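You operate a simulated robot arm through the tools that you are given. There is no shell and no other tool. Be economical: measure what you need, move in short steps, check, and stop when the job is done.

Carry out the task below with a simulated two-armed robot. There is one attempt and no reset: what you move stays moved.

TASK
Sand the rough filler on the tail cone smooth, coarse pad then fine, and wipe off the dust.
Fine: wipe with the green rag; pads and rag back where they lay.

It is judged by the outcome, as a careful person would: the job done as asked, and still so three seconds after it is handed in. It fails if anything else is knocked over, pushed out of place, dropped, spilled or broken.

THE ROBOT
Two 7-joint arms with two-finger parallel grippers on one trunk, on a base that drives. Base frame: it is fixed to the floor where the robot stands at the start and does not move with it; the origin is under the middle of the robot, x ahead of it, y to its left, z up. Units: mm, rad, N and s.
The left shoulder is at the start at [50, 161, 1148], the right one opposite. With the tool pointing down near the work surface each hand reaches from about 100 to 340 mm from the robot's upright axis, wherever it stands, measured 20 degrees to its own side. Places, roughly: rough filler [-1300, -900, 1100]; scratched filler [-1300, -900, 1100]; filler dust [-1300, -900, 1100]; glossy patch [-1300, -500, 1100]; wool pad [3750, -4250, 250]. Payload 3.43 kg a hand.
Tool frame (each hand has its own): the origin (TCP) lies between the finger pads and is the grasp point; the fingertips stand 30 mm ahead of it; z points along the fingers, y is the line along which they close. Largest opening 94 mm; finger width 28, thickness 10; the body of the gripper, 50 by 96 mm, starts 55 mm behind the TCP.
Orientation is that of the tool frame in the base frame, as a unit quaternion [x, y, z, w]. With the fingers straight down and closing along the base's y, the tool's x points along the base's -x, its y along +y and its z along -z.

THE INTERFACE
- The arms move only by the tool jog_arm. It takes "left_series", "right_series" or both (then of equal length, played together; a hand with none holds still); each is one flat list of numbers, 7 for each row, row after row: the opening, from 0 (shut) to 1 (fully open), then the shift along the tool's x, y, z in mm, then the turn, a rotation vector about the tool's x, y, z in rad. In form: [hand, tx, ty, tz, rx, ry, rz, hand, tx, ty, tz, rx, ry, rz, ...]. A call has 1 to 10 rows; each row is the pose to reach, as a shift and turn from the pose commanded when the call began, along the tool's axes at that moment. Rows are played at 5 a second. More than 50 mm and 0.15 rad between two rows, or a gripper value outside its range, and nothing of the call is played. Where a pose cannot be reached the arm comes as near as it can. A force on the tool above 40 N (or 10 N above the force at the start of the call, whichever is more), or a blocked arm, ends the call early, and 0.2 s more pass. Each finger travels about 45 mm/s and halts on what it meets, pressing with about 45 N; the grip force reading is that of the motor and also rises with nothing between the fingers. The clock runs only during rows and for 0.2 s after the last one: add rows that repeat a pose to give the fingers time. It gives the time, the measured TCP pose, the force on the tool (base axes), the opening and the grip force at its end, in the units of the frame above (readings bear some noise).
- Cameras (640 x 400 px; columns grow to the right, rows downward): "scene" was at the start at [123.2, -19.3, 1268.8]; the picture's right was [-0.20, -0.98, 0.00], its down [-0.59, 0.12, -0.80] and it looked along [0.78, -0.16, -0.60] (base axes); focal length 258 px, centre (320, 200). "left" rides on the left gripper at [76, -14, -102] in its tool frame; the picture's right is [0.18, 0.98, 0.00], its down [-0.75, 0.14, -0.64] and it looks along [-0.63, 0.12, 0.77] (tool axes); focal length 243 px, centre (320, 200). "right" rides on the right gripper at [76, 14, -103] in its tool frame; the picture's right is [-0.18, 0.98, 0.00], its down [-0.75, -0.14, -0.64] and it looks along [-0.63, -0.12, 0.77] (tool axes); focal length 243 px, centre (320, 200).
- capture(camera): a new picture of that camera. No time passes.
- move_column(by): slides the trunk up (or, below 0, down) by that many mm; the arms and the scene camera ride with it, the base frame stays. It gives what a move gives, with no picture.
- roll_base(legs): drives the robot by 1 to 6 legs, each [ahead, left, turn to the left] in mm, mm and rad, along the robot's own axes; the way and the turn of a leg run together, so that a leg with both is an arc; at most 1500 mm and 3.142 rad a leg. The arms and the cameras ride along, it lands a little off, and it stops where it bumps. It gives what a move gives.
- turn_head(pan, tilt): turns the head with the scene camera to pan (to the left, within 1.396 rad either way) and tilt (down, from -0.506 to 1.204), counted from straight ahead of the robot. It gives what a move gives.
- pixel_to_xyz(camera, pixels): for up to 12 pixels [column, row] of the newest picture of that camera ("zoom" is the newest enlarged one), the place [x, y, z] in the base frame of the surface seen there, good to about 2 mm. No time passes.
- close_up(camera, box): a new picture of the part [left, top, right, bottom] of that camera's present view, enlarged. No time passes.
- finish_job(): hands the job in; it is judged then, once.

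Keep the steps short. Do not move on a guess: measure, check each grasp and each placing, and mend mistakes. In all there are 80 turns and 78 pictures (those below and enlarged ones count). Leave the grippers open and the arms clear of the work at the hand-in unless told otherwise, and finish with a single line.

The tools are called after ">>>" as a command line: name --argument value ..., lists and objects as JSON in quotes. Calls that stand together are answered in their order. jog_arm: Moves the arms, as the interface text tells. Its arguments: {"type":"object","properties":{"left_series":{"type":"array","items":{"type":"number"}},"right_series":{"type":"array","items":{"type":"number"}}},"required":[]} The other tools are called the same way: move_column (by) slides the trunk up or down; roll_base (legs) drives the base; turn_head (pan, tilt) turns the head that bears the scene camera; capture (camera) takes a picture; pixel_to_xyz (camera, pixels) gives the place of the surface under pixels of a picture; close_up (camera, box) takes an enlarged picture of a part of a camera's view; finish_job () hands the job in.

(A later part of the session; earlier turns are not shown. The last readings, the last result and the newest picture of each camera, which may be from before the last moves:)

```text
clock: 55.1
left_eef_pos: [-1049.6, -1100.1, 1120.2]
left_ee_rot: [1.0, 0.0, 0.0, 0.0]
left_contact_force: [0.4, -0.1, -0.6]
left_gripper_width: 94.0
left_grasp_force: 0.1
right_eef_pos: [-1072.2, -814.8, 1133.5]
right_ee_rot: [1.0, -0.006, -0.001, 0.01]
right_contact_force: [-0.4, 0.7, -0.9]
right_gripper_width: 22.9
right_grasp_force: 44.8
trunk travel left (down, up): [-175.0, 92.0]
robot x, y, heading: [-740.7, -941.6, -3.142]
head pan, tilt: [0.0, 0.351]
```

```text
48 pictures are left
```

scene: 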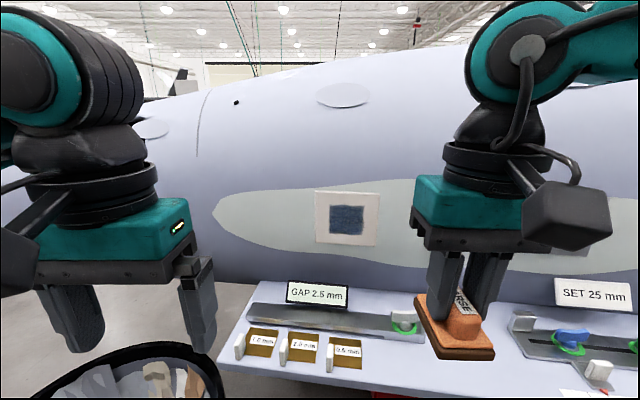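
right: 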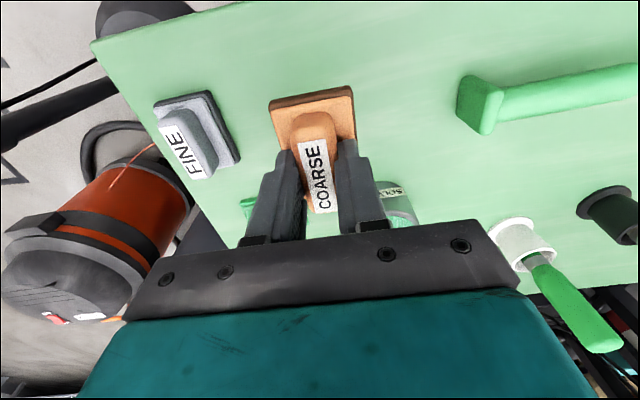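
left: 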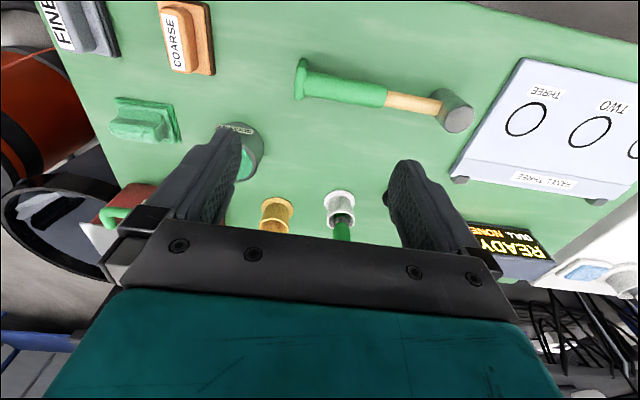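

Good view. Measuring the surface around the filler to get its plane.

>>> pixel_to_xyz --camera "scene" --pixels '[[347, 220], [332, 207], [363, 207], [332, 234], [362, 234], [318, 194], [377, 195], [318, 240], [376, 243], [347, 200], [347, 240], [325, 290]]'

>>> close_up --camera "scene" --box '[300, 180, 396, 255]'

```text
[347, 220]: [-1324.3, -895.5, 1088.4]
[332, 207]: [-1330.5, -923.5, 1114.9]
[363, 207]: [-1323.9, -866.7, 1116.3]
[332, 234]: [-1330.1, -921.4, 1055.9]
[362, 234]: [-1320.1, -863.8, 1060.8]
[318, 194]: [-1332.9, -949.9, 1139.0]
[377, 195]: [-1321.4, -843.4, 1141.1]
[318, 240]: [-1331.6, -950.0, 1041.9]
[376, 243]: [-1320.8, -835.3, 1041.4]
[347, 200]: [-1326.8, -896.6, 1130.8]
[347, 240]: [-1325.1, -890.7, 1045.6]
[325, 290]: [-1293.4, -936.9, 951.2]
```

```text
5.33 times, centred on (348, 218) of scene
```

zoom: 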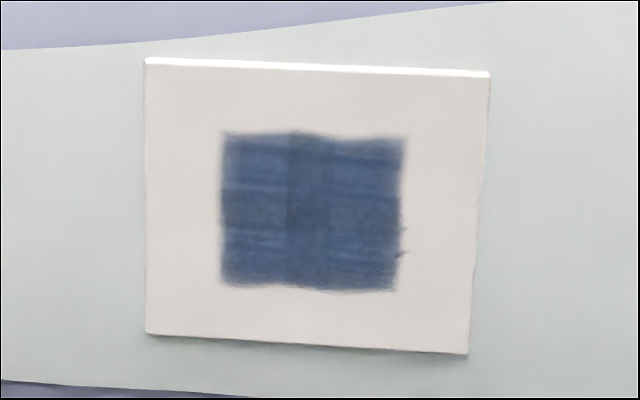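

The plate is flat: centre (−1325,−894,1087), slope 0.11 in y, vertical. The filler is about ±29 mm. Pitching the right hand to point at it while moving to 50 mm stand-off.

>>> jog_arm --right_series '[0, -15, 9, 4, 0, -0.143, 0, 0, -30, 18, 8, 0, -0.286, 0, 0, -45, 27, 12, 0, -0.429, 0, 0, -60, 36, 16, 0, -0.572, 0, 0, -75, 45, 20, 0, -0.715, 0, 0, -90, 54, 24, 0, -0.858, 0, 0, -105, 63, 28, 0, -1.0, 0, 0, -120, 72, 32, 0, -1.143, 0, 0, -135, 81, 36, 0, -1.286, 0, 0, -150, 90, 40, 0, -1.43, 0]'

>>> capture --camera "scene"

```text
clock: 57.3
left_eef_pos: [-1049.6, -1099.8, 1120.1]
left_ee_rot: [1.0, 0.0, 0.001, 0.001]
left_contact_force: [0.5, 0.2, 0.4]
left_gripper_width: 94.0
left_grasp_force: 0.1
right_eef_pos: [-1222.8, -842.9, 1117.5]
right_ee_rot: [0.753, -0.011, -0.658, 0.005]
right_contact_force: [0.3, -0.5, 0.6]
right_gripper_width: 22.7
right_grasp_force: 45.0
right hand out of reach, approached as far as the arm can: row 6, 7, 8, 9, 10
trunk travel left (down, up): [-175.0, 92.0]
robot x, y, heading: [-744.1, -945.3, -3.139]
head pan, tilt: [0.0, 0.351]
```

```text
46 pictures are left
```

scene: 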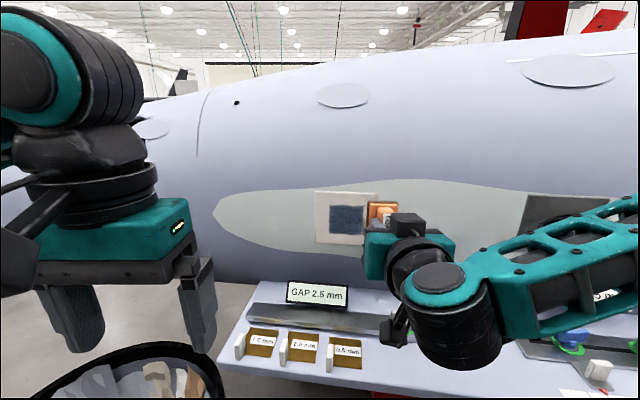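

The arm is too folded this close. I'll roll back 130 mm and 65 mm to the robot's left (−y), then redo the aim.

>>> roll_base --legs '[[-130, 0, 0], [0, 65, 0]]'

```text
clock: 59.1
left_eef_pos: [-918.8, -1163.9, 1119.5]
left_ee_rot: [1.0, -0.001, 0.0, 0.001]
left_contact_force: [-0.1, -0.3, 0.0]
left_gripper_width: 94.3
left_grasp_force: 0.1
right_eef_pos: [-1093.3, -907.0, 1117.9]
right_ee_rot: [0.754, -0.01, -0.657, 0.005]
right_contact_force: [0.4, 0.6, -0.4]
right_gripper_width: 23.1
right_grasp_force: 44.3
trunk travel left (down, up): [-175.0, 92.0]
robot x, y, heading: [-609.5, -1007.7, -3.144]
head pan, tilt: [0.0, 0.351]
```

>>> jog_arm --right_series '[0, 0, 0, 0, 0, 0, 0, 0, 0, 0, 0, 0, 0, 0]'

```text
clock: 59.7
left_eef_pos: [-920.0, -1163.7, 1120.9]
left_ee_rot: [1.0, 0.0, 0.0, 0.0]
left_contact_force: [-1.0, 0.3, 0.5]
left_gripper_width: 94.1
left_grasp_force: 0.1
right_eef_pos: [-1093.2, -906.6, 1117.1]
right_ee_rot: [0.754, -0.011, -0.657, 0.004]
right_contact_force: [-0.1, 0.5, -0.3]
right_gripper_width: 22.9
right_grasp_force: 45.0
trunk travel left (down, up): [-175.0, 92.0]
robot x, y, heading: [-610.9, -1008.9, -3.141]
head pan, tilt: [0.0, 0.351]
```

The pose holds. Now a small turn to square up with the plate and a move to stand-off (face about 50 mm off).

>>> jog_arm --right_series '[0, 3, 0, 34, 0.05, -0.069, -0.007, 0, 6, 0, 68, 0.099, -0.138, -0.014, 0, 9, -1, 102, 0.099, -0.138, -0.014, 0, 12, -1, 136, 0.099, -0.138, -0.014, 0, 12, -1, 136, 0.099, -0.138, -0.014]'

>>> capture --camera "right"

>>> capture --camera "scene"

```text
clock: 60.9
left_eef_pos: [-919.5, -1164.1, 1119.8]
left_ee_rot: [1.0, 0.001, 0.0, -0.001]
left_contact_force: [0.3, -0.3, -0.2]
left_gripper_width: 94.2
left_grasp_force: 0.1
right_eef_pos: [-1182.6, -860.7, 1172.4]
right_ee_rot: [0.71, -0.039, -0.702, -0.039]
right_contact_force: [-0.3, 1.1, -1.1]
right_gripper_width: 22.9
right_grasp_force: 44.9
right hand out of reach, approached as far as the arm can: row 1, 2, 3, 4, 5
trunk travel left (down, up): [-175.0, 92.0]
robot x, y, heading: [-613.1, -1004.4, -3.14]
head pan, tilt: [0.0, 0.351]
```

```text
45 pictures are left
```

right: 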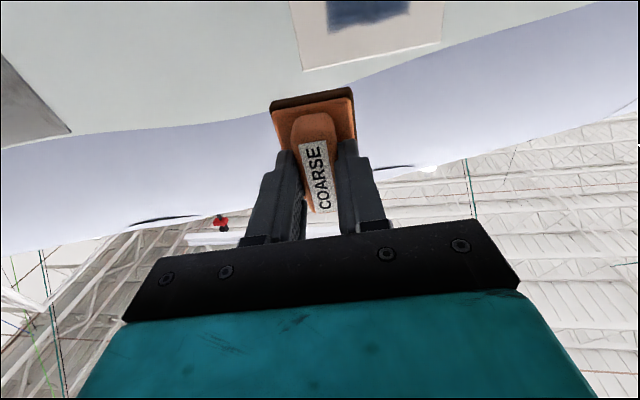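

```text
44 pictures are left
```

scene: 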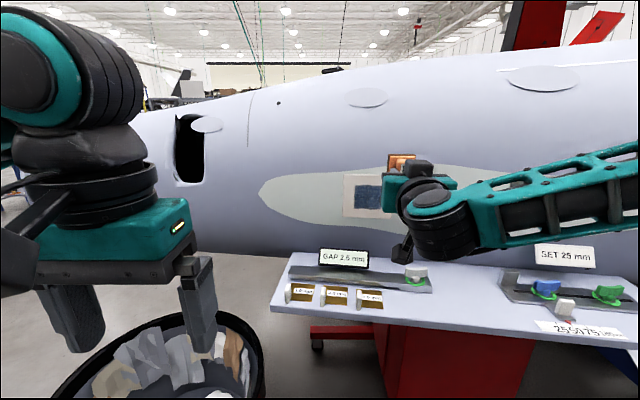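

Orientation is right, but the position is limited because the forearm is folded sideways. More distance should let the arm stretch: roll back 130 mm and 70 mm left, then reach forward.

>>> roll_base --legs '[[-130, 0, 0], [0, 70, 0]]'

>>> jog_arm --right_series '[0, 10, 0, 20, 0, 0, 0, 0, 25, 0, 50, 0, 0, 0, 0, 40, 0, 80, 0, 0, 0, 0, 60, 0, 110, 0, 0, 0, 0, 80, 0, 140, 0, 0, 0]'

```text
clock: 62.8
left_eef_pos: [-787.9, -1234.8, 1120.6]
left_ee_rot: [1.0, 0.0, 0.0, 0.0]
left_contact_force: [0.2, -0.6, 0.0]
left_gripper_width: 94.0
left_grasp_force: 0.0
right_eef_pos: [-1050.7, -931.6, 1173.8]
right_ee_rot: [0.71, -0.038, -0.703, -0.038]
right_contact_force: [0.0, 0.2, -0.5]
right_gripper_width: 23.0
right_grasp_force: 45.2
trunk travel left (down, up): [-175.0, 92.0]
robot x, y, heading: [-480.9, -1075.9, -3.142]
head pan, tilt: [0.0, 0.351]
```

```text
clock: 64.0
left_eef_pos: [-787.0, -1232.7, 1120.3]
left_ee_rot: [1.0, 0.0, -0.001, 0.0]
left_contact_force: [-0.5, -0.8, -0.1]
left_gripper_width: 93.7
left_grasp_force: 0.1
right_eef_pos: [-1141.7, -888.8, 1174.6]
right_ee_rot: [0.724, -0.044, -0.688, -0.041]
right_contact_force: [-0.4, -0.1, -0.8]
right_gripper_width: 22.7
right_grasp_force: 44.7
right hand out of reach, approached as far as the arm can: row 1, 2, 3, 4, 5
trunk travel left (down, up): [-175.0, 92.0]
robot x, y, heading: [-479.6, -1078.5, -3.133]
head pan, tilt: [0.0, 0.351]
```

The hand can't go lower than about shoulder height when horizontal. So I'll lower the trunk 90 mm instead (hand then near z 1085), and check.

>>> move_column --by -95

>>> jog_arm --right_series '[0, 0, 0, 20, 0, 0, 0, 0, 0, 0, 40, 0, 0, 0]'

>>> capture --camera "scene"

```text
clock: 65.3
left_eef_pos: [-786.9, -1232.3, 1024.0]
left_ee_rot: [1.0, 0.0, 0.001, 0.0]
left_contact_force: [-0.6, -1.0, -0.3]
left_gripper_width: 93.9
left_grasp_force: 0.0
right_eef_pos: [-1141.0, -888.5, 1078.9]
right_ee_rot: [0.723, -0.044, -0.688, -0.041]
right_contact_force: [-0.2, -0.8, -0.1]
right_gripper_width: 23.0
right_grasp_force: 44.6
trunk travel left (down, up): [-80.0, 187.0]
robot x, y, heading: [-480.0, -1077.1, -3.135]
head pan, tilt: [0.0, 0.351]
```

```text
clock: 65.9
left_eef_pos: [-788.3, -1233.4, 1025.0]
left_ee_rot: [1.0, 0.0, 0.0, 0.0]
left_contact_force: [-0.6, 0.8, 0.8]
left_gripper_width: 94.1
left_grasp_force: 0.1
right_eef_pos: [-1173.1, -875.1, 1083.7]
right_ee_rot: [0.726, -0.044, -0.685, -0.04]
right_contact_force: [0.5, 0.2, -1.4]
right_gripper_width: 22.9
right_grasp_force: 44.8
right hand out of reach, approached as far as the arm can: row 2
trunk travel left (down, up): [-80.0, 187.0]
robot x, y, heading: [-482.4, -1075.2, -3.142]
head pan, tilt: [0.0, 0.351]
```

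```text
43 pictures are left
```

scene: 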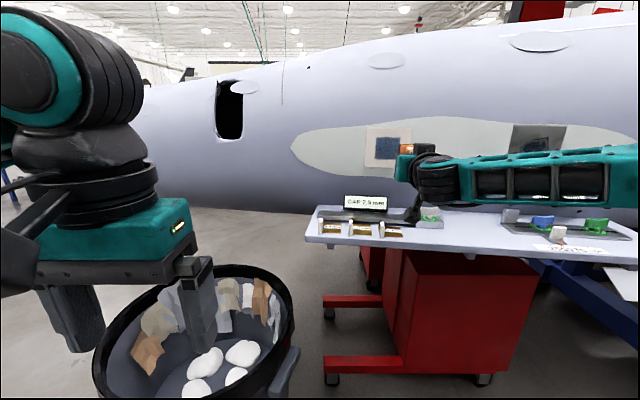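

The forearm comes in sideways, so a spot further to the arm's own side should suit it better. I'll pull the hand back and right first, then place the base closer and more to −y (robot about (−636,−1135), still about 350 mm from the bin).

>>> jog_arm --right_series '[0, 0, -12, -35, 0, -0.02, 0, 0, 0, -25, -70, 0, -0.04, 0, 0, 0, -38, -105, 0, -0.058, 0, 0, 0, -42, -120, 0, -0.058, 0, 0, 0, -42, -120, 0, -0.058, 0]'

>>> roll_base --legs '[[0, 55, 0], [130, 0, 0]]'

>>> capture --camera "scene"

```text
clock: 67.1
left_eef_pos: [-786.7, -1233.2, 1024.5]
left_ee_rot: [1.0, -0.001, 0.0, 0.0]
left_contact_force: [-0.1, -1.2, -0.6]
left_gripper_width: 94.0
left_grasp_force: 0.0
right_eef_pos: [-1048.3, -856.1, 1100.5]
right_ee_rot: [0.706, -0.045, -0.706, -0.044]
right_contact_force: [-0.2, -0.7, -0.2]
right_gripper_width: 23.0
right_grasp_force: 44.8
right hand out of reach, approached as far as the arm can: row 2, 3, 4, 5
trunk travel left (down, up): [-80.0, 187.0]
robot x, y, heading: [-479.0, -1077.5, -3.134]
head pan, tilt: [0.0, 0.351]
```

```text
clock: 69.0
left_eef_pos: [-919.3, -1289.1, 1025.5]
left_ee_rot: [1.0, 0.0, 0.0, 0.001]
left_contact_force: [-0.4, -0.9, 0.2]
left_gripper_width: 94.1
left_grasp_force: 0.0
right_eef_pos: [-1180.5, -912.4, 1100.4]
right_ee_rot: [0.706, -0.045, -0.705, -0.044]
right_contact_force: [-0.4, 0.3, -1.6]
right_gripper_width: 22.9
right_grasp_force: 44.7
trunk travel left (down, up): [-80.0, 187.0]
robot x, y, heading: [-612.0, -1128.6, -3.139]
head pan, tilt: [0.0, 0.351]
```

```text
42 pictures are left
```

scene: 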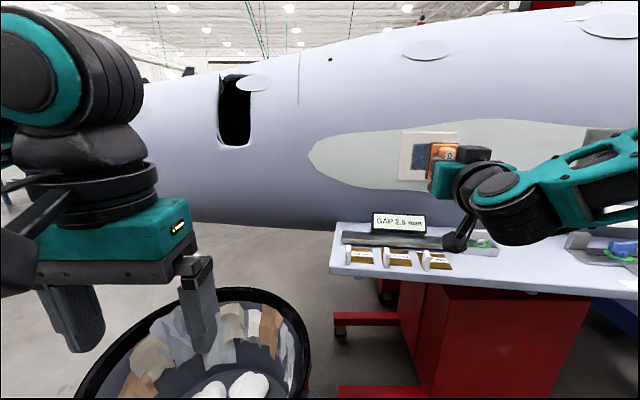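

Orientation is now square; the arm keeps preferring a hand higher relative to the shoulder. I'll lower the trunk another 70 mm and move the hand up by the same, checking for reach.

>>> move_column --by -70

>>> jog_arm --right_series '[0, -15, 0, 0, 0, 0, 0, 0, -30, 0, 0, 0, 0, 0, 0, -45, 0, 0, 0, 0, 0, 0, -57, 0, 0, 0, 0, 0, 0, -57, 0, 30, 0, 0, 0]'

```text
clock: 70.0
left_eef_pos: [-918.2, -1288.8, 956.0]
left_ee_rot: [1.0, 0.001, 0.0, 0.0]
left_contact_force: [0.9, -0.1, -1.0]
left_gripper_width: 94.2
left_grasp_force: 0.0
right_eef_pos: [-1179.3, -912.2, 1029.5]
right_ee_rot: [0.706, -0.045, -0.706, -0.043]
right_contact_force: [0.3, -0.5, -0.4]
right_gripper_width: 22.8
right_grasp_force: 44.8
trunk travel left (down, up): [-10.0, 257.0]
robot x, y, heading: [-607.4, -1137.5, -3.14]
head pan, tilt: [0.0, 0.351]
```

```text
clock: 71.2
left_eef_pos: [-918.9, -1288.7, 955.3]
left_ee_rot: [1.0, 0.001, 0.0, 0.001]
left_contact_force: [0.0, -0.9, -0.3]
left_gripper_width: 94.1
left_grasp_force: 0.0
right_eef_pos: [-1208.6, -908.3, 1088.1]
right_ee_rot: [0.706, -0.045, -0.706, -0.043]
right_contact_force: [0.1, 0.3, -0.5]
right_gripper_width: 22.9
right_grasp_force: 45.2
trunk travel left (down, up): [-10.0, 257.0]
robot x, y, heading: [-610.2, -1132.9, -3.138]
head pan, tilt: [0.0, 0.351]
```

Now exactly on pose: on the plate's normal, face gap about 67 mm. Advancing 60 mm, then in 2 mm steps to contact.

>>> jog_arm --right_series '[0, 0, 0, 30, 0, 0, 0, 0, 0, 0, 58, 0, 0, 0, 0, 0, 0, 62, 0, 0, 0, 0, 0, 0, 64, 0, 0, 0, 0, 0, 0, 66, 0, 0, 0, 0, 0, 0, 68, 0, 0, 0]'

>>> capture --camera "right"

```text
clock: 72.6
left_eef_pos: [-915.8, -1289.1, 956.2]
left_ee_rot: [1.0, -0.001, -0.003, 0.0]
left_contact_force: [0.5, 0.2, -0.1]
left_gripper_width: 94.1
left_grasp_force: 0.1
right_eef_pos: [-1274.6, -900.9, 1087.8]
right_ee_rot: [0.706, -0.044, -0.706, -0.043]
right_contact_force: [23.6, -1.0, -6.6]
right_gripper_width: 22.8
right_grasp_force: 45.0
trunk travel left (down, up): [-10.0, 257.0]
robot x, y, heading: [-608.9, -1129.3, -3.136]
head pan, tilt: [0.0, 0.351]
```

```text
41 pictures are left
```

right: 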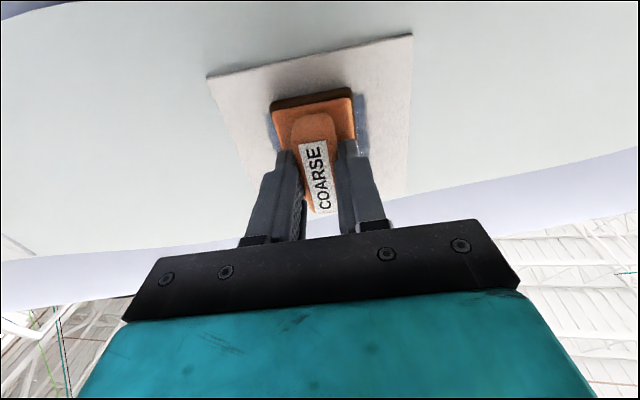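

Firm contact at 24 N, pad on the filler (a strip shows at right). Now sanding strokes along tool y at three heights.

>>> jog_arm --right_series '[0, 0, 10, -0.5, 0, 0, 0, 0, 0, 20, -0.5, 0, 0, 0, 0, 0, 0, -0.5, 0, 0, 0, 0, 0, -20, -0.5, 0, 0, 0, 0, -15, -20, -0.5, 0, 0, 0, 0, -15, 0, -0.5, 0, 0, 0, 0, -15, 20, -0.5, 0, 0, 0, 0, 0, 20, -0.5, 0, 0, 0, 0, 0, 0, -0.5, 0, 0, 0]'

>>> capture --camera "right"

```text
clock: 74.6
left_eef_pos: [-917.5, -1288.7, 955.3]
left_ee_rot: [1.0, 0.0, -0.001, -0.001]
left_contact_force: [0.7, 0.1, 0.1]
left_gripper_width: 94.0
left_grasp_force: 0.0
right_eef_pos: [-1274.4, -902.8, 1089.4]
right_ee_rot: [0.706, -0.043, -0.706, -0.043]
right_contact_force: [12.6, -5.8, 0.0]
right_gripper_width: 23.0
right_grasp_force: 44.6
trunk travel left (down, up): [-10.0, 257.0]
robot x, y, heading: [-611.8, -1131.8, -3.143]
head pan, tilt: [0.0, 0.351]
```

```text
40 pictures are left
```

right: 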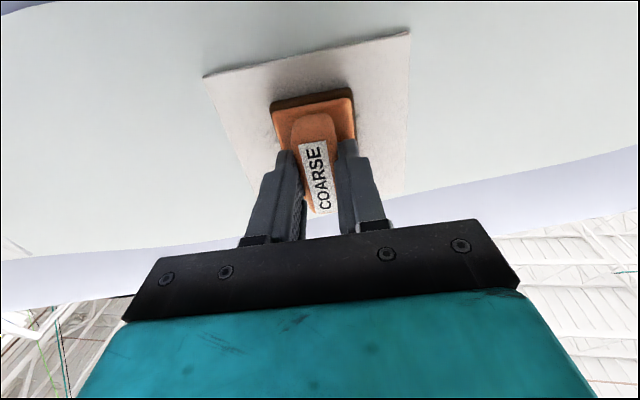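

It's working (the blue strip is gone there). Now the lower part and repeat strokes, then back off to look.

>>> jog_arm --right_series '[0, 15, 10, 0, 0, 0, 0, 0, 15, 22, 0, 0, 0, 0, 0, 15, 0, 0, 0, 0, 0, 0, 15, -20, 0, 0, 0, 0, 0, 0, -20, 0, 0, 0, 0, 0, -15, -20, 0, 0, 0, 0, 0, -15, 0, 0, 0, 0, 0, 0, -15, 22, 0, 0, 0, 0, 0, 0, 20, 0, 0, 0, 0, 0, 0, 0, 0, 0, 0, 0]'

>>> jog_arm --right_series '[0, 0, 0, -30, 0, 0, 0, 0, 0, 0, -60, 0, 0, 0, 0, 0, -40, -80, 0, 0, 0, 0, 0, -80, -90, 0, 0, 0]'

>>> capture --camera "scene"

>>> close_up --camera "scene" --box '[390, 115, 470, 190]'

```text
clock: 76.8
left_eef_pos: [-916.2, -1289.5, 955.8]
left_ee_rot: [1.0, 0.002, -0.001, 0.0]
left_contact_force: [-0.2, 0.0, -0.4]
left_gripper_width: 94.1
left_grasp_force: 0.0
right_eef_pos: [-1274.2, -903.7, 1089.3]
right_ee_rot: [-0.705, 0.043, 0.706, 0.043]
right_contact_force: [17.7, -8.4, -1.1]
right_gripper_width: 23.1
right_grasp_force: 45.1
trunk travel left (down, up): [-10.0, 257.0]
robot x, y, heading: [-613.9, -1133.7, -3.136]
head pan, tilt: [0.0, 0.351]
```

```text
clock: 77.8
left_eef_pos: [-917.5, -1289.3, 955.5]
left_ee_rot: [1.0, 0.0, 0.001, 0.0]
left_contact_force: [-0.6, -0.3, -0.5]
left_gripper_width: 93.9
left_grasp_force: 0.0
right_eef_pos: [-1176.2, -831.2, 1086.9]
right_ee_rot: [0.706, -0.045, -0.706, -0.043]
right_contact_force: [0.1, -0.2, -0.7]
right_gripper_width: 22.6
right_grasp_force: 44.7
trunk travel left (down, up): [-10.0, 257.0]
robot x, y, heading: [-612.8, -1129.5, -3.138]
head pan, tilt: [0.0, 0.351]
```

```text
39 pictures are left
```

scene: 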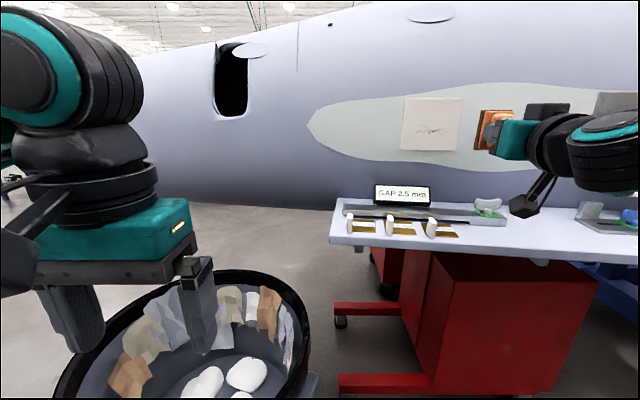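

```text
5.33 times, centred on (430, 152) of scene
```

zoom: 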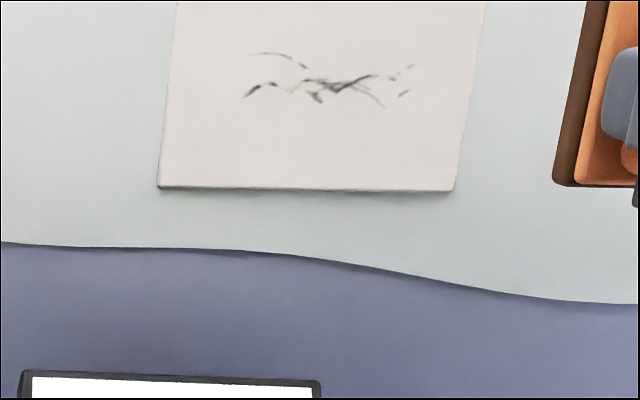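

All blue is gone; only dark scratches remain, so the coarse stage is done. Retreating: base back 360 mm, trunk up, then pitch the hand down again while tucking it.

>>> roll_base --legs '[[-360, 0, 0]]'

>>> move_column --by 165

>>> jog_arm --right_series '[0, 13, 10, -20, 0, 0.143, 0, 0, 26, 20, -40, 0, 0.286, 0, 0, 39, 30, -60, 0, 0.429, 0, 0, 52, 40, -80, 0, 0.572, 0, 0, 65, 50, -100, 0, 0.715, 0, 0, 78, 60, -120, 0, 0.858, 0, 0, 91, 70, -140, 0, 1.0, 0, 0, 104, 80, -160, 0, 1.143, 0, 0, 117, 90, -180, 0, 1.286, 0, 0, 130, 100, -200, 0, 1.43, 0]'

```text
clock: 80.2
left_eef_pos: [-557.2, -1287.4, 955.3]
left_ee_rot: [1.0, -0.001, 0.0, 0.0]
left_contact_force: [-0.2, -0.4, 0.1]
left_gripper_width: 93.7
left_grasp_force: 0.1
right_eef_pos: [-815.5, -828.9, 1087.0]
right_ee_rot: [0.706, -0.046, -0.705, -0.045]
right_contact_force: [0.0, -0.3, -0.9]
right_gripper_width: 22.7
right_grasp_force: 44.8
trunk travel left (down, up): [-10.0, 257.0]
robot x, y, heading: [-245.8, -1128.9, -3.14]
head pan, tilt: [0.0, 0.351]
```

```text
clock: 82.0
left_eef_pos: [-557.7, -1287.7, 1120.2]
left_ee_rot: [1.0, -0.001, 0.0, 0.0]
left_contact_force: [0.2, 0.1, 0.4]
left_gripper_width: 94.0
left_grasp_force: 0.1
right_eef_pos: [-814.4, -829.5, 1251.0]
right_ee_rot: [0.706, -0.046, -0.705, -0.045]
right_contact_force: [-0.2, -1.0, -0.9]
right_gripper_width: 22.9
right_grasp_force: 44.9
trunk travel left (down, up): [-175.0, 92.0]
robot x, y, heading: [-248.1, -1133.4, -3.139]
head pan, tilt: [0.0, 0.351]
```

```text
clock: 84.2
left_eef_pos: [-556.8, -1286.7, 1121.1]
left_ee_rot: [1.0, -0.001, 0.0, 0.0]
left_contact_force: [0.0, 1.0, 0.0]
left_gripper_width: 94.0
left_grasp_force: 0.1
right_eef_pos: [-629.1, -954.0, 1121.4]
right_ee_rot: [0.996, -0.064, -0.069, -0.004]
right_contact_force: [0.6, -0.3, -1.0]
right_gripper_width: 23.3
right_grasp_force: 45.2
trunk travel left (down, up): [-175.0, 92.0]
robot x, y, heading: [-245.6, -1130.1, -3.142]
head pan, tilt: [0.0, 0.351]
```

Reverse pitch worked. Squaring the rest (pitch 0.14, yaw −0.13), then driving back to the bench along the same lane.

>>> jog_arm --right_series '[0, 0, 0, 0, 0, 0.07, -0.064, 0, 0, 0, 0, 0, 0.139, -0.128, 0, 0, 0, 0, 0, 0.139, -0.128]'

>>> roll_base --legs '[[0, 0, 1.571], [-1400, 0, 0], [0, 0, 1.571]]'

```text
clock: 85.0
left_eef_pos: [-556.6, -1286.1, 1119.7]
left_ee_rot: [1.0, 0.0, 0.0, -0.001]
left_contact_force: [0.3, 0.1, -0.4]
left_gripper_width: 94.2
left_grasp_force: 0.1
right_eef_pos: [-629.4, -955.0, 1121.7]
right_ee_rot: [1.0, 0.001, 0.0, -0.004]
right_contact_force: [0.2, -0.8, -0.7]
right_gripper_width: 22.8
right_grasp_force: 45.4
trunk travel left (down, up): [-175.0, 92.0]
robot x, y, heading: [-251.6, -1131.7, -3.139]
head pan, tilt: [0.0, 0.351]
```

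```text
clock: 99.7
left_eef_pos: [45.0, 418.8, 1119.3]
left_ee_rot: [0.007, 1.0, 0.0, 0.0]
left_contact_force: [-1.0, 0.5, 0.5]
left_gripper_width: 94.0
left_grasp_force: 0.0
right_eef_pos: [113.1, 86.9, 1121.6]
right_ee_rot: [0.006, 1.0, -0.004, 0.0]
right_contact_force: [-0.1, -0.5, -0.1]
right_gripper_width: 22.8
right_grasp_force: 44.9
trunk travel left (down, up): [-175.0, 92.0]
robot x, y, heading: [-266.3, 265.7, -0.021]
head pan, tilt: [0.0, 0.351]
```

Now ahead to the bench, fix heading, trunk down 100 mm.

>>> roll_base --legs '[[346, 3, 0.02]]'

>>> move_column --by -100

>>> turn_head --pan -0.5 --tilt 0.9

>>> capture --camera "scene"

```text
clock: 101.9
left_eef_pos: [387.4, 427.7, 1120.6]
left_ee_rot: [-0.004, 1.0, 0.001, 0.0]
left_contact_force: [-0.9, 0.2, -0.2]
left_gripper_width: 94.0
left_grasp_force: 0.2
right_eef_pos: [461.2, 96.0, 1122.2]
right_ee_rot: [-0.004, 1.0, -0.004, -0.001]
right_contact_force: [0.4, 0.0, -0.6]
right_gripper_width: 22.7
right_grasp_force: 44.5
trunk travel left (down, up): [-175.0, 92.0]
robot x, y, heading: [79.3, 272.9, 0.013]
head pan, tilt: [0.0, 0.351]
```

```text
clock: 103.2
left_eef_pos: [387.0, 428.6, 1020.7]
left_ee_rot: [-0.003, 1.0, 0.0, 0.001]
left_contact_force: [0.0, 0.6, 0.0]
left_gripper_width: 94.0
left_grasp_force: 0.1
right_eef_pos: [461.4, 97.0, 1022.2]
right_ee_rot: [-0.004, 1.0, -0.004, 0.0]
right_contact_force: [-0.4, -0.6, -1.5]
right_gripper_width: 22.8
right_grasp_force: 45.2
trunk travel left (down, up): [-75.0, 192.0]
robot x, y, heading: [79.3, 270.0, 0.006]
head pan, tilt: [0.0, 0.351]
```

```text
clock: 104.2
left_eef_pos: [387.8, 427.9, 1020.1]
left_ee_rot: [-0.004, 1.0, 0.0, 0.0]
left_contact_force: [-0.1, 0.5, -0.1]
left_gripper_width: 94.0
left_grasp_force: 0.1
right_eef_pos: [461.9, 96.3, 1021.3]
right_ee_rot: [-0.004, 1.0, -0.005, 0.0]
right_contact_force: [-0.3, 0.7, -0.9]
right_gripper_width: 22.7
right_grasp_force: 45.1
trunk travel left (down, up): [-75.0, 192.0]
robot x, y, heading: [80.3, 269.2, 0.01]
head pan, tilt: [-0.499, 0.901]
```

```text
37 pictures are left
```

scene: 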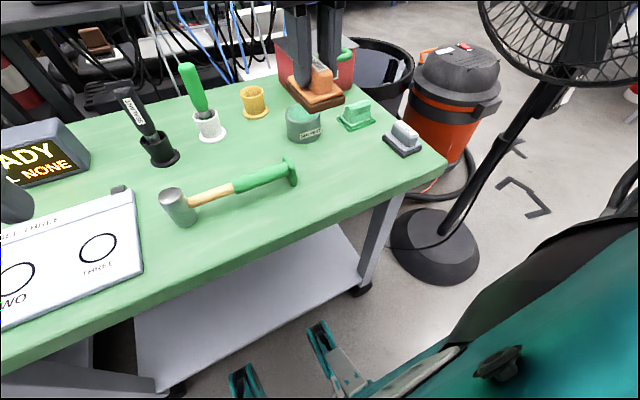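

Holding pose steady; lowering COARSE back at (480.5,3.5), TCP z 850.

>>> jog_arm --right_series '[0, -9, -45, 10, 0, 0, 0.02, 0, -19, -93, 20, 0, 0, 0.02, 0, -19, -93, 60, 0, 0, 0.02, 0, -19, -93, 100, 0, 0, 0.02, 0, -19, -93, 140, 0, 0, 0.02, 0, -19, -93, 160, 0, 0, 0.02, 0, -19, -93, 167, 0, 0, 0.02, 0, -19, -93, 167, 0, 0, 0.02]'

>>> capture --camera "right"

```text
clock: 106.0
left_eef_pos: [386.1, 428.6, 1020.1]
left_ee_rot: [-0.003, 1.0, -0.001, -0.001]
left_contact_force: [-0.1, -0.7, -0.3]
left_gripper_width: 93.9
left_grasp_force: 0.1
right_eef_pos: [481.3, 3.5, 855.2]
right_ee_rot: [0.007, 1.0, -0.004, 0.0]
right_contact_force: [0.4, 0.3, -1.2]
right_gripper_width: 22.8
right_grasp_force: 44.2
trunk travel left (down, up): [-75.0, 192.0]
robot x, y, heading: [80.7, 269.9, 0.011]
head pan, tilt: [-0.499, 0.901]
```

```text
36 pictures are left
```

right: 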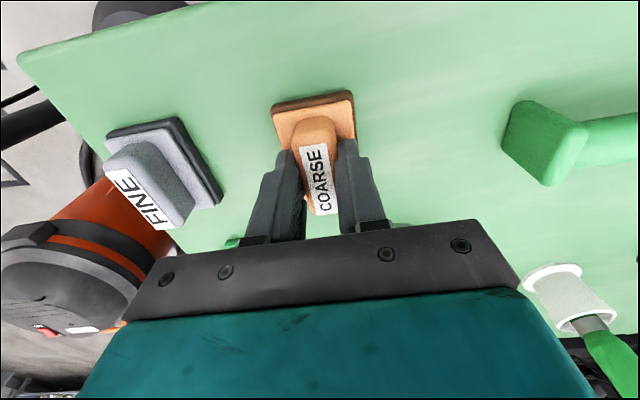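

Pad is about 5 mm above the top with no contact. Lowering the last mm gently, then opening to 0.6 and lifting.

>>> jog_arm --right_series '[0, 0, 0, 3, 0, 0, 0, 0, 0, 0, 4.5, 0, 0, 0, 0, 0, 0, 5.5, 0, 0, 0]'

>>> jog_arm --right_series '[0.55, 0, 0, 0, 0, 0, 0, 0.55, 0, 0, 0, 0, 0, 0, 0.55, 0, 0, 0, 0, 0, 0, 0.55, 0, 0, -40, 0, 0, 0, 0.55, 0, 0, -80, 0, 0, 0, 0.55, 0, 0, -100, 0, 0, 0]'

>>> capture --camera "right"

```text
clock: 106.8
left_eef_pos: [386.5, 427.6, 1021.3]
left_ee_rot: [-0.004, 1.0, 0.0, 0.002]
left_contact_force: [0.8, -0.1, -0.9]
left_gripper_width: 93.8
left_grasp_force: 0.1
right_eef_pos: [481.3, 3.4, 851.6]
right_ee_rot: [0.005, 1.0, -0.005, 0.002]
right_contact_force: [-1.1, -1.3, 10.9]
right_gripper_width: 22.9
right_grasp_force: 44.5
trunk travel left (down, up): [-75.0, 192.0]
robot x, y, heading: [84.1, 271.4, 0.009]
head pan, tilt: [-0.499, 0.901]
```

```text
clock: 108.2
left_eef_pos: [386.6, 429.0, 1020.9]
left_ee_rot: [-0.004, 1.0, 0.0, 0.0]
left_contact_force: [-0.7, -0.2, -0.1]
left_gripper_width: 94.2
left_grasp_force: 0.1
right_eef_pos: [480.9, 3.5, 950.9]
right_ee_rot: [0.006, 1.0, -0.004, 0.0]
right_contact_force: [-0.9, -0.1, -0.7]
right_gripper_width: 52.0
right_grasp_force: 0.0
trunk travel left (down, up): [-75.0, 192.0]
robot x, y, heading: [78.7, 272.4, 0.008]
head pan, tilt: [-0.499, 0.901]
```

```text
35 pictures are left
```

right: 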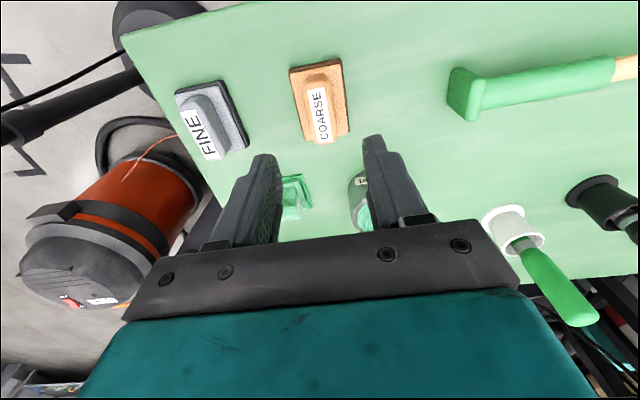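

COARSE is back in place. Moving right over FINE (centre about (477,−110)) and measuring.

>>> jog_arm --right_series '[0.6, 0, -45, 0, 0, 0, 0, 0.6, 2, -85, 0, 0, 0, 0, 0.6, 3, -113, 0, 0, 0, 0, 0.6, 3, -113, 0, 0, 0, 0]'

>>> close_up --camera "right" --box '[240, 50, 400, 170]'

```text
clock: 109.2
left_eef_pos: [385.8, 428.0, 1020.5]
left_ee_rot: [-0.004, 1.0, 0.0, -0.001]
left_contact_force: [0.5, 0.6, 0.2]
left_gripper_width: 94.2
left_grasp_force: 0.1
right_eef_pos: [477.0, -109.7, 950.2]
right_ee_rot: [0.006, 1.0, -0.004, 0.0]
right_contact_force: [-0.3, 0.5, -0.7]
right_gripper_width: 56.4
right_grasp_force: 0.0
trunk travel left (down, up): [-75.0, 192.0]
robot x, y, heading: [79.7, 272.0, 0.005]
head pan, tilt: [-0.499, 0.901]
```

```text
3.33 times, centred on (320, 110) of right
```

zoom: 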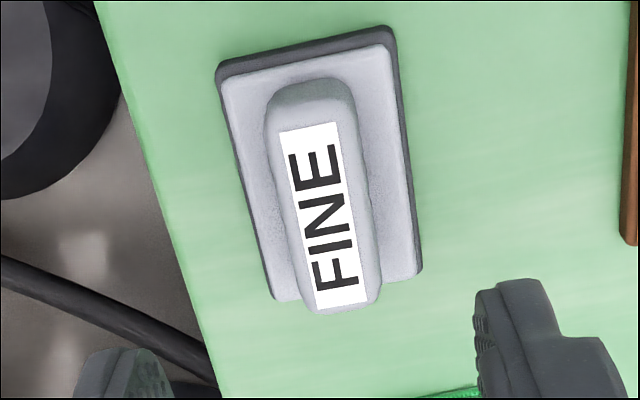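

>>> pixel_to_xyz --camera "zoom" --pixels '[[232, 85], [385, 52], [413, 265], [278, 292], [285, 140], [335, 132], [320, 300], [362, 292]]'

```text
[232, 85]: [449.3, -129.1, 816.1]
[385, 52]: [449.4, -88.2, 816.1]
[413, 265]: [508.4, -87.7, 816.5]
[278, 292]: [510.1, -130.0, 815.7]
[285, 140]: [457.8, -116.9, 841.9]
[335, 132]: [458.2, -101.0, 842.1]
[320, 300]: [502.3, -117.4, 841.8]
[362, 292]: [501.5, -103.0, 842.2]
```

FINE centre (479.5,−109). Descending, gripping, lifting.

>>> jog_arm --right_series '[0.6, -3, 0.5, 45, 0, 0, 0, 0.6, -3, 0.5, 85, 0, 0, 0, 0.6, -3, 0.5, 100, 0, 0, 0, 0, -3, 0.5, 100, 0, 0, 0, 0, -3, 0.5, 100, 0, 0, 0, 0, -3, 0.5, 100, 0, 0, 0, 0, -3, 0.5, 100, 0, 0, 0]'

>>> jog_arm --right_series '[0, 0, 0, -40, 0, 0, 0, 0, 0, 0, -80, 0, 0, 0, 0, 0, 0, -120, 0, 0, 0, 0, 0, 0, -160, 0, 0, 0, 0, 5, 45, -170, 0, 0, 0, 0, 10, 90, -172, 0, 0, 0, 0, 15, 135, -172, 0, 0, 0, 0, 19, 180, -172, 0, 0, 0, 0, 19, 205, -172, 0, 0, 0]'

>>> capture --camera "scene"

```text
clock: 110.8
left_eef_pos: [386.9, 428.5, 1020.8]
left_ee_rot: [-0.005, 1.0, 0.0, 0.0]
left_contact_force: [0.0, -0.1, -0.2]
left_gripper_width: 94.2
left_grasp_force: 0.0
right_eef_pos: [480.7, -110.4, 851.2]
right_ee_rot: [0.006, 1.0, -0.004, 0.0]
right_contact_force: [0.0, 0.2, 0.1]
right_gripper_width: 22.9
right_grasp_force: 45.0
trunk travel left (down, up): [-75.0, 192.0]
robot x, y, heading: [81.5, 269.6, 0.006]
head pan, tilt: [-0.499, 0.901]
```

```text
clock: 112.8
left_eef_pos: [386.8, 427.5, 1019.7]
left_ee_rot: [-0.003, 1.0, -0.001, 0.0]
left_contact_force: [-0.1, -0.8, 0.5]
left_gripper_width: 94.2
left_grasp_force: 0.0
right_eef_pos: [462.5, 96.0, 1022.0]
right_ee_rot: [0.006, 1.0, -0.004, 0.0]
right_contact_force: [0.5, -0.5, -1.1]
right_gripper_width: 22.8
right_grasp_force: 45.0
trunk travel left (down, up): [-75.0, 192.0]
robot x, y, heading: [82.1, 272.7, 0.007]
head pan, tilt: [-0.499, 0.901]
```

```text
33 pictures are left
```

scene: 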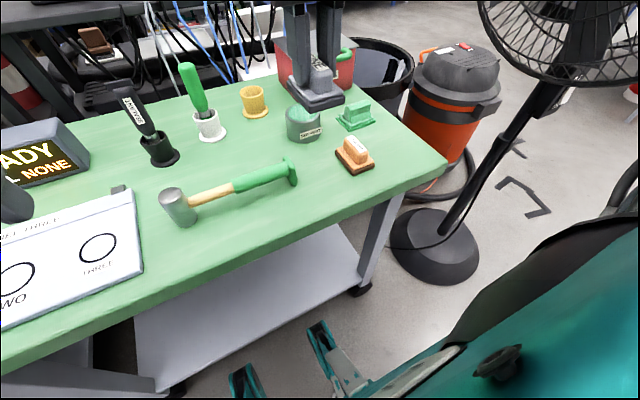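

FINE held (23 mm, 45 N), COARSE sits back in place. Trunk up, back off and drive the same lane to the tail cone.

>>> move_column --by 100

>>> roll_base --legs '[[-346, 0, -0.007], [0, 0, -1.571], [1400, 0, 0], [0, 0, -1.571]]'

>>> jog_arm --right_series '[0, -18, -5, -13, 0, -0.143, 0, 0, -37, -9, -26, 0, -0.286, 0, 0, -55, -14, -39, 0, -0.429, 0, 0, -74, -18, -52, 0, -0.572, 0, 0, -92, -22, -65, 0, -0.715, 0, 0, -111, -27, -78, 0, -0.858, 0, 0, -130, -31, -91, 0, -1.0, 0, 0, -148, -36, -104, 0, -1.143, 0, 0, -167, -40, -117, 0, -1.286, 0, 0, -185, -45, -129, 0, -1.43, 0]'

```text
clock: 114.1
left_eef_pos: [386.9, 428.3, 1120.4]
left_ee_rot: [-0.004, 1.0, 0.0, 0.0]
left_contact_force: [-0.8, 0.2, -0.1]
left_gripper_width: 93.9
left_grasp_force: 0.0
right_eef_pos: [463.5, 95.4, 1122.2]
right_ee_rot: [0.006, 1.0, -0.004, 0.0]
right_contact_force: [0.4, 0.1, -0.3]
right_gripper_width: 22.9
right_grasp_force: 45.1
trunk travel left (down, up): [-175.0, 92.0]
robot x, y, heading: [80.7, 269.8, 0.008]
head pan, tilt: [-0.499, 0.901]
```

```text
clock: 130.6
left_eef_pos: [-579.5, -1281.4, 1120.8]
left_ee_rot: [1.0, 0.0, 0.0, 0.0]
left_contact_force: [0.0, 0.1, -0.3]
left_gripper_width: 93.8
left_grasp_force: 0.0
right_eef_pos: [-652.9, -947.3, 1121.5]
right_ee_rot: [1.0, -0.01, 0.0, -0.005]
right_contact_force: [-0.1, -0.4, -0.7]
right_gripper_width: 22.9
right_grasp_force: 45.1
trunk travel left (down, up): [-175.0, 92.0]
robot x, y, heading: [-269.6, -1127.2, -3.149]
head pan, tilt: [-0.499, 0.901]
```

```text
clock: 132.8
left_eef_pos: [-580.7, -1281.3, 1120.2]
left_ee_rot: [1.0, 0.0, 0.0, 0.001]
left_contact_force: [-0.4, 0.4, -0.2]
left_gripper_width: 94.2
left_grasp_force: 0.0
right_eef_pos: [-837.8, -901.4, 1250.2]
right_ee_rot: [0.754, -0.006, -0.656, -0.009]
right_contact_force: [0.1, -0.3, -0.1]
right_gripper_width: 22.9
right_grasp_force: 45.1
trunk travel left (down, up): [-175.0, 92.0]
robot x, y, heading: [-272.3, -1124.8, -3.144]
head pan, tilt: [-0.499, 0.901]
```

Reached exactly. Squaring to the plate, then lowering the trunk 165 mm and rolling in 340 mm.

>>> jog_arm --right_series '[0, 0, 0, 0, 0.045, -0.069, 0.006, 0, 0, 0, 0, 0.09, -0.137, 0.012, 0, 0, 0, 0, 0.09, -0.137, 0.012]'

>>> move_column --by -165

>>> roll_base --legs '[[335, 5, 0.0]]'

>>> turn_head --pan -0.2 --tilt 0.3

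```text
clock: 133.6
left_eef_pos: [-579.9, -1281.5, 1120.6]
left_ee_rot: [1.0, -0.001, 0.0, 0.0]
left_contact_force: [-0.7, 0.4, 1.0]
left_gripper_width: 94.0
left_grasp_force: 0.1
right_eef_pos: [-838.1, -900.8, 1250.4]
right_ee_rot: [0.706, -0.039, -0.706, -0.04]
right_contact_force: [0.4, 0.5, -0.3]
right_gripper_width: 22.9
right_grasp_force: 45.4
trunk travel left (down, up): [-175.0, 92.0]
robot x, y, heading: [-269.7, -1123.5, -3.141]
head pan, tilt: [-0.499, 0.901]
```

```text
clock: 135.5
left_eef_pos: [-579.7, -1281.8, 955.7]
left_ee_rot: [1.0, -0.001, 0.0, 0.0]
left_contact_force: [0.5, 1.3, 0.2]
left_gripper_width: 93.9
left_grasp_force: 0.1
right_eef_pos: [-837.4, -900.2, 1086.8]
right_ee_rot: [0.707, -0.039, -0.705, -0.041]
right_contact_force: [-0.2, 0.0, -0.2]
right_gripper_width: 22.9
right_grasp_force: 45.0
trunk travel left (down, up): [-10.0, 257.0]
robot x, y, heading: [-269.1, -1125.0, -3.143]
head pan, tilt: [-0.499, 0.901]
```

```text
clock: 137.7
left_eef_pos: [-914.4, -1287.2, 954.7]
left_ee_rot: [1.0, -0.001, 0.0, 0.0]
left_contact_force: [-0.9, -0.1, 0.2]
left_gripper_width: 94.2
left_grasp_force: 0.1
right_eef_pos: [-1172.9, -905.8, 1086.4]
right_ee_rot: [0.707, -0.038, -0.705, -0.04]
right_contact_force: [-0.5, 1.3, -1.3]
right_gripper_width: 22.8
right_grasp_force: 45.0
trunk travel left (down, up): [-10.0, 257.0]
robot x, y, heading: [-607.8, -1128.5, -3.141]
head pan, tilt: [-0.499, 0.901]
```

```text
clock: 138.7
left_eef_pos: [-914.0, -1288.1, 956.3]
left_ee_rot: [1.0, 0.0, 0.0, 0.001]
left_contact_force: [-0.1, -0.5, 0.1]
left_gripper_width: 94.1
left_grasp_force: 0.0
right_eef_pos: [-1172.0, -906.8, 1086.0]
right_ee_rot: [0.707, -0.038, -0.705, -0.04]
right_contact_force: [0.0, 1.4, -1.2]
right_gripper_width: 22.9
right_grasp_force: 44.9
trunk travel left (down, up): [-10.0, 257.0]
robot x, y, heading: [-605.5, -1127.0, -3.14]
head pan, tilt: [-0.201, 0.3]
```

Gap to contact is about 103 mm, 4 mm off to +y. Approaching and touching.

>>> jog_arm --right_series '[0, 0, 4, 45, 0, 0, 0, 0, 0, 4, 90, 0, 0, 0, 0, 0, 4, 98, 0, 0, 0, 0, 0, 4, 101, 0, 0, 0, 0, 0, 4, 103, 0, 0, 0, 0, 0, 4, 104, 0, 0, 0]'

>>> capture --camera "right"

```text
clock: 140.1
left_eef_pos: [-911.4, -1287.3, 956.1]
left_ee_rot: [1.0, 0.0, -0.002, -0.001]
left_contact_force: [-0.1, -0.4, -0.1]
left_gripper_width: 94.1
left_grasp_force: 0.1
right_eef_pos: [-1273.2, -898.6, 1085.5]
right_ee_rot: [0.707, -0.038, -0.705, -0.04]
right_contact_force: [27.5, -1.5, -7.5]
right_gripper_width: 22.8
right_grasp_force: 45.1
trunk travel left (down, up): [-10.0, 257.0]
robot x, y, heading: [-607.6, -1130.9, -3.144]
head pan, tilt: [-0.201, 0.3]
```

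```text
32 pictures are left
```

right: 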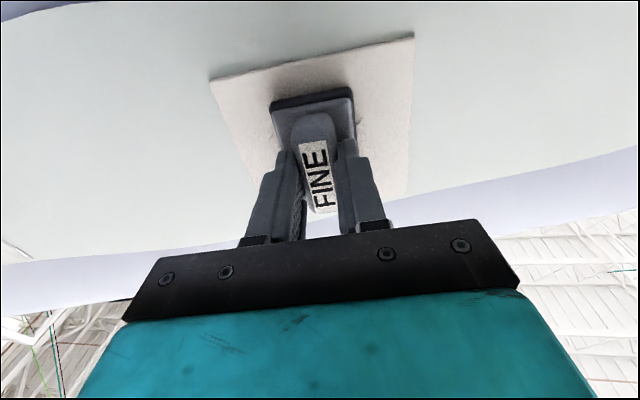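

Contact at 27 N, centred. Fine strokes covering the same area, then back off and look.

>>> jog_arm --right_series '[0, 0, 10, -0.7, 0, 0, 0, 0, 0, 22, -0.7, 0, 0, 0, 0, 0, 0, -0.7, 0, 0, 0, 0, 0, -20, -0.7, 0, 0, 0, 0, -15, -20, -0.7, 0, 0, 0, 0, -15, 0, -0.7, 0, 0, 0, 0, -15, 22, -0.7, 0, 0, 0, 0, 0, 22, -0.7, 0, 0, 0, 0, 0, 0, -0.7, 0, 0, 0]'

>>> jog_arm --right_series '[0, 15, 10, 0, 0, 0, 0, 0, 15, 22, 0, 0, 0, 0, 0, 15, 0, 0, 0, 0, 0, 0, 15, -20, 0, 0, 0, 0, 0, 0, -20, 0, 0, 0, 0, 0, -15, -20, 0, 0, 0, 0, 0, -15, 0, 0, 0, 0, 0, 0, -15, 22, 0, 0, 0, 0, 0, 0, 20, 0, 0, 0, 0, 0, 0, 0, 0, 0, 0, 0]'

>>> jog_arm --right_series '[0, 0, 0, -30, 0, 0, 0, 0, 0, 0, -60, 0, 0, 0, 0, 0, -40, -80, 0, 0, 0, 0, 0, -80, -90, 0, 0, 0]'

>>> capture --camera "scene"

```text
clock: 142.1
left_eef_pos: [-912.8, -1288.4, 955.8]
left_ee_rot: [1.0, 0.0, -0.001, 0.0]
left_contact_force: [-0.1, 0.4, 1.0]
left_gripper_width: 94.2
left_grasp_force: 0.1
right_eef_pos: [-1273.7, -902.0, 1087.2]
right_ee_rot: [0.707, -0.035, -0.706, -0.039]
right_contact_force: [16.9, -6.3, 0.6]
right_gripper_width: 22.8
right_grasp_force: 45.2
trunk travel left (down, up): [-10.0, 257.0]
robot x, y, heading: [-606.5, -1130.2, -3.139]
head pan, tilt: [-0.201, 0.3]
```

```text
clock: 144.3
left_eef_pos: [-914.1, -1288.0, 955.5]
left_ee_rot: [1.0, -0.001, 0.0, 0.0]
left_contact_force: [-0.2, 0.0, -0.1]
left_gripper_width: 94.1
left_grasp_force: 0.1
right_eef_pos: [-1274.3, -902.2, 1088.4]
right_ee_rot: [0.706, -0.035, -0.706, -0.038]
right_contact_force: [14.6, -6.3, 0.1]
right_gripper_width: 23.0
right_grasp_force: 44.2
trunk travel left (down, up): [-10.0, 257.0]
robot x, y, heading: [-605.5, -1131.0, -3.137]
head pan, tilt: [-0.201, 0.3]
```

```text
clock: 145.3
left_eef_pos: [-913.5, -1287.9, 955.7]
left_ee_rot: [1.0, -0.001, 0.0, 0.0]
left_contact_force: [-0.8, -1.0, -0.7]
left_gripper_width: 94.1
left_grasp_force: 0.1
right_eef_pos: [-1177.3, -830.1, 1085.8]
right_ee_rot: [0.707, -0.038, -0.705, -0.04]
right_contact_force: [-0.3, 0.6, -0.3]
right_gripper_width: 22.7
right_grasp_force: 45.3
trunk travel left (down, up): [-10.0, 257.0]
robot x, y, heading: [-606.6, -1134.7, -3.144]
head pan, tilt: [-0.201, 0.3]
```

```text
31 pictures are left
```

scene: 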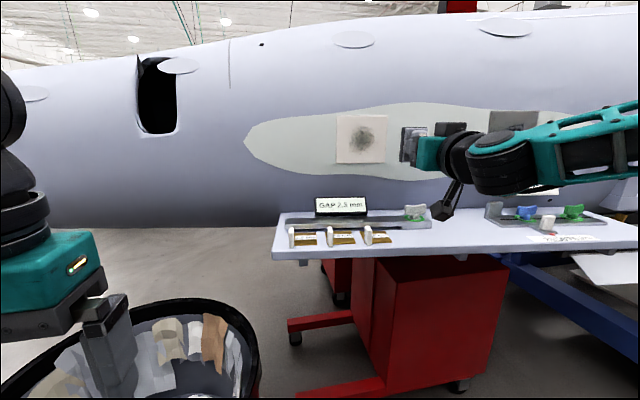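

>>> close_up --camera "scene" --box '[320, 105, 400, 170]'

>>> pixel_to_xyz --camera "scene" --pixels '[[361, 139], [348, 139], [374, 139], [361, 127], [361, 152]]'

```text
6.15 times, centred on (360, 138) of scene
```

zoom: 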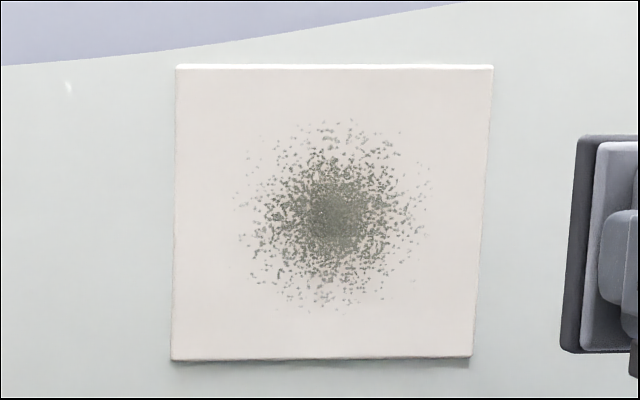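

```text
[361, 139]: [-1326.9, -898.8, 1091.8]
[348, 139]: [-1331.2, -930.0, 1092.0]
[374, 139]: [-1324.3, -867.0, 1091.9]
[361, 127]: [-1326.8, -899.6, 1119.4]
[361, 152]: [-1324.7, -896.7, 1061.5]
```

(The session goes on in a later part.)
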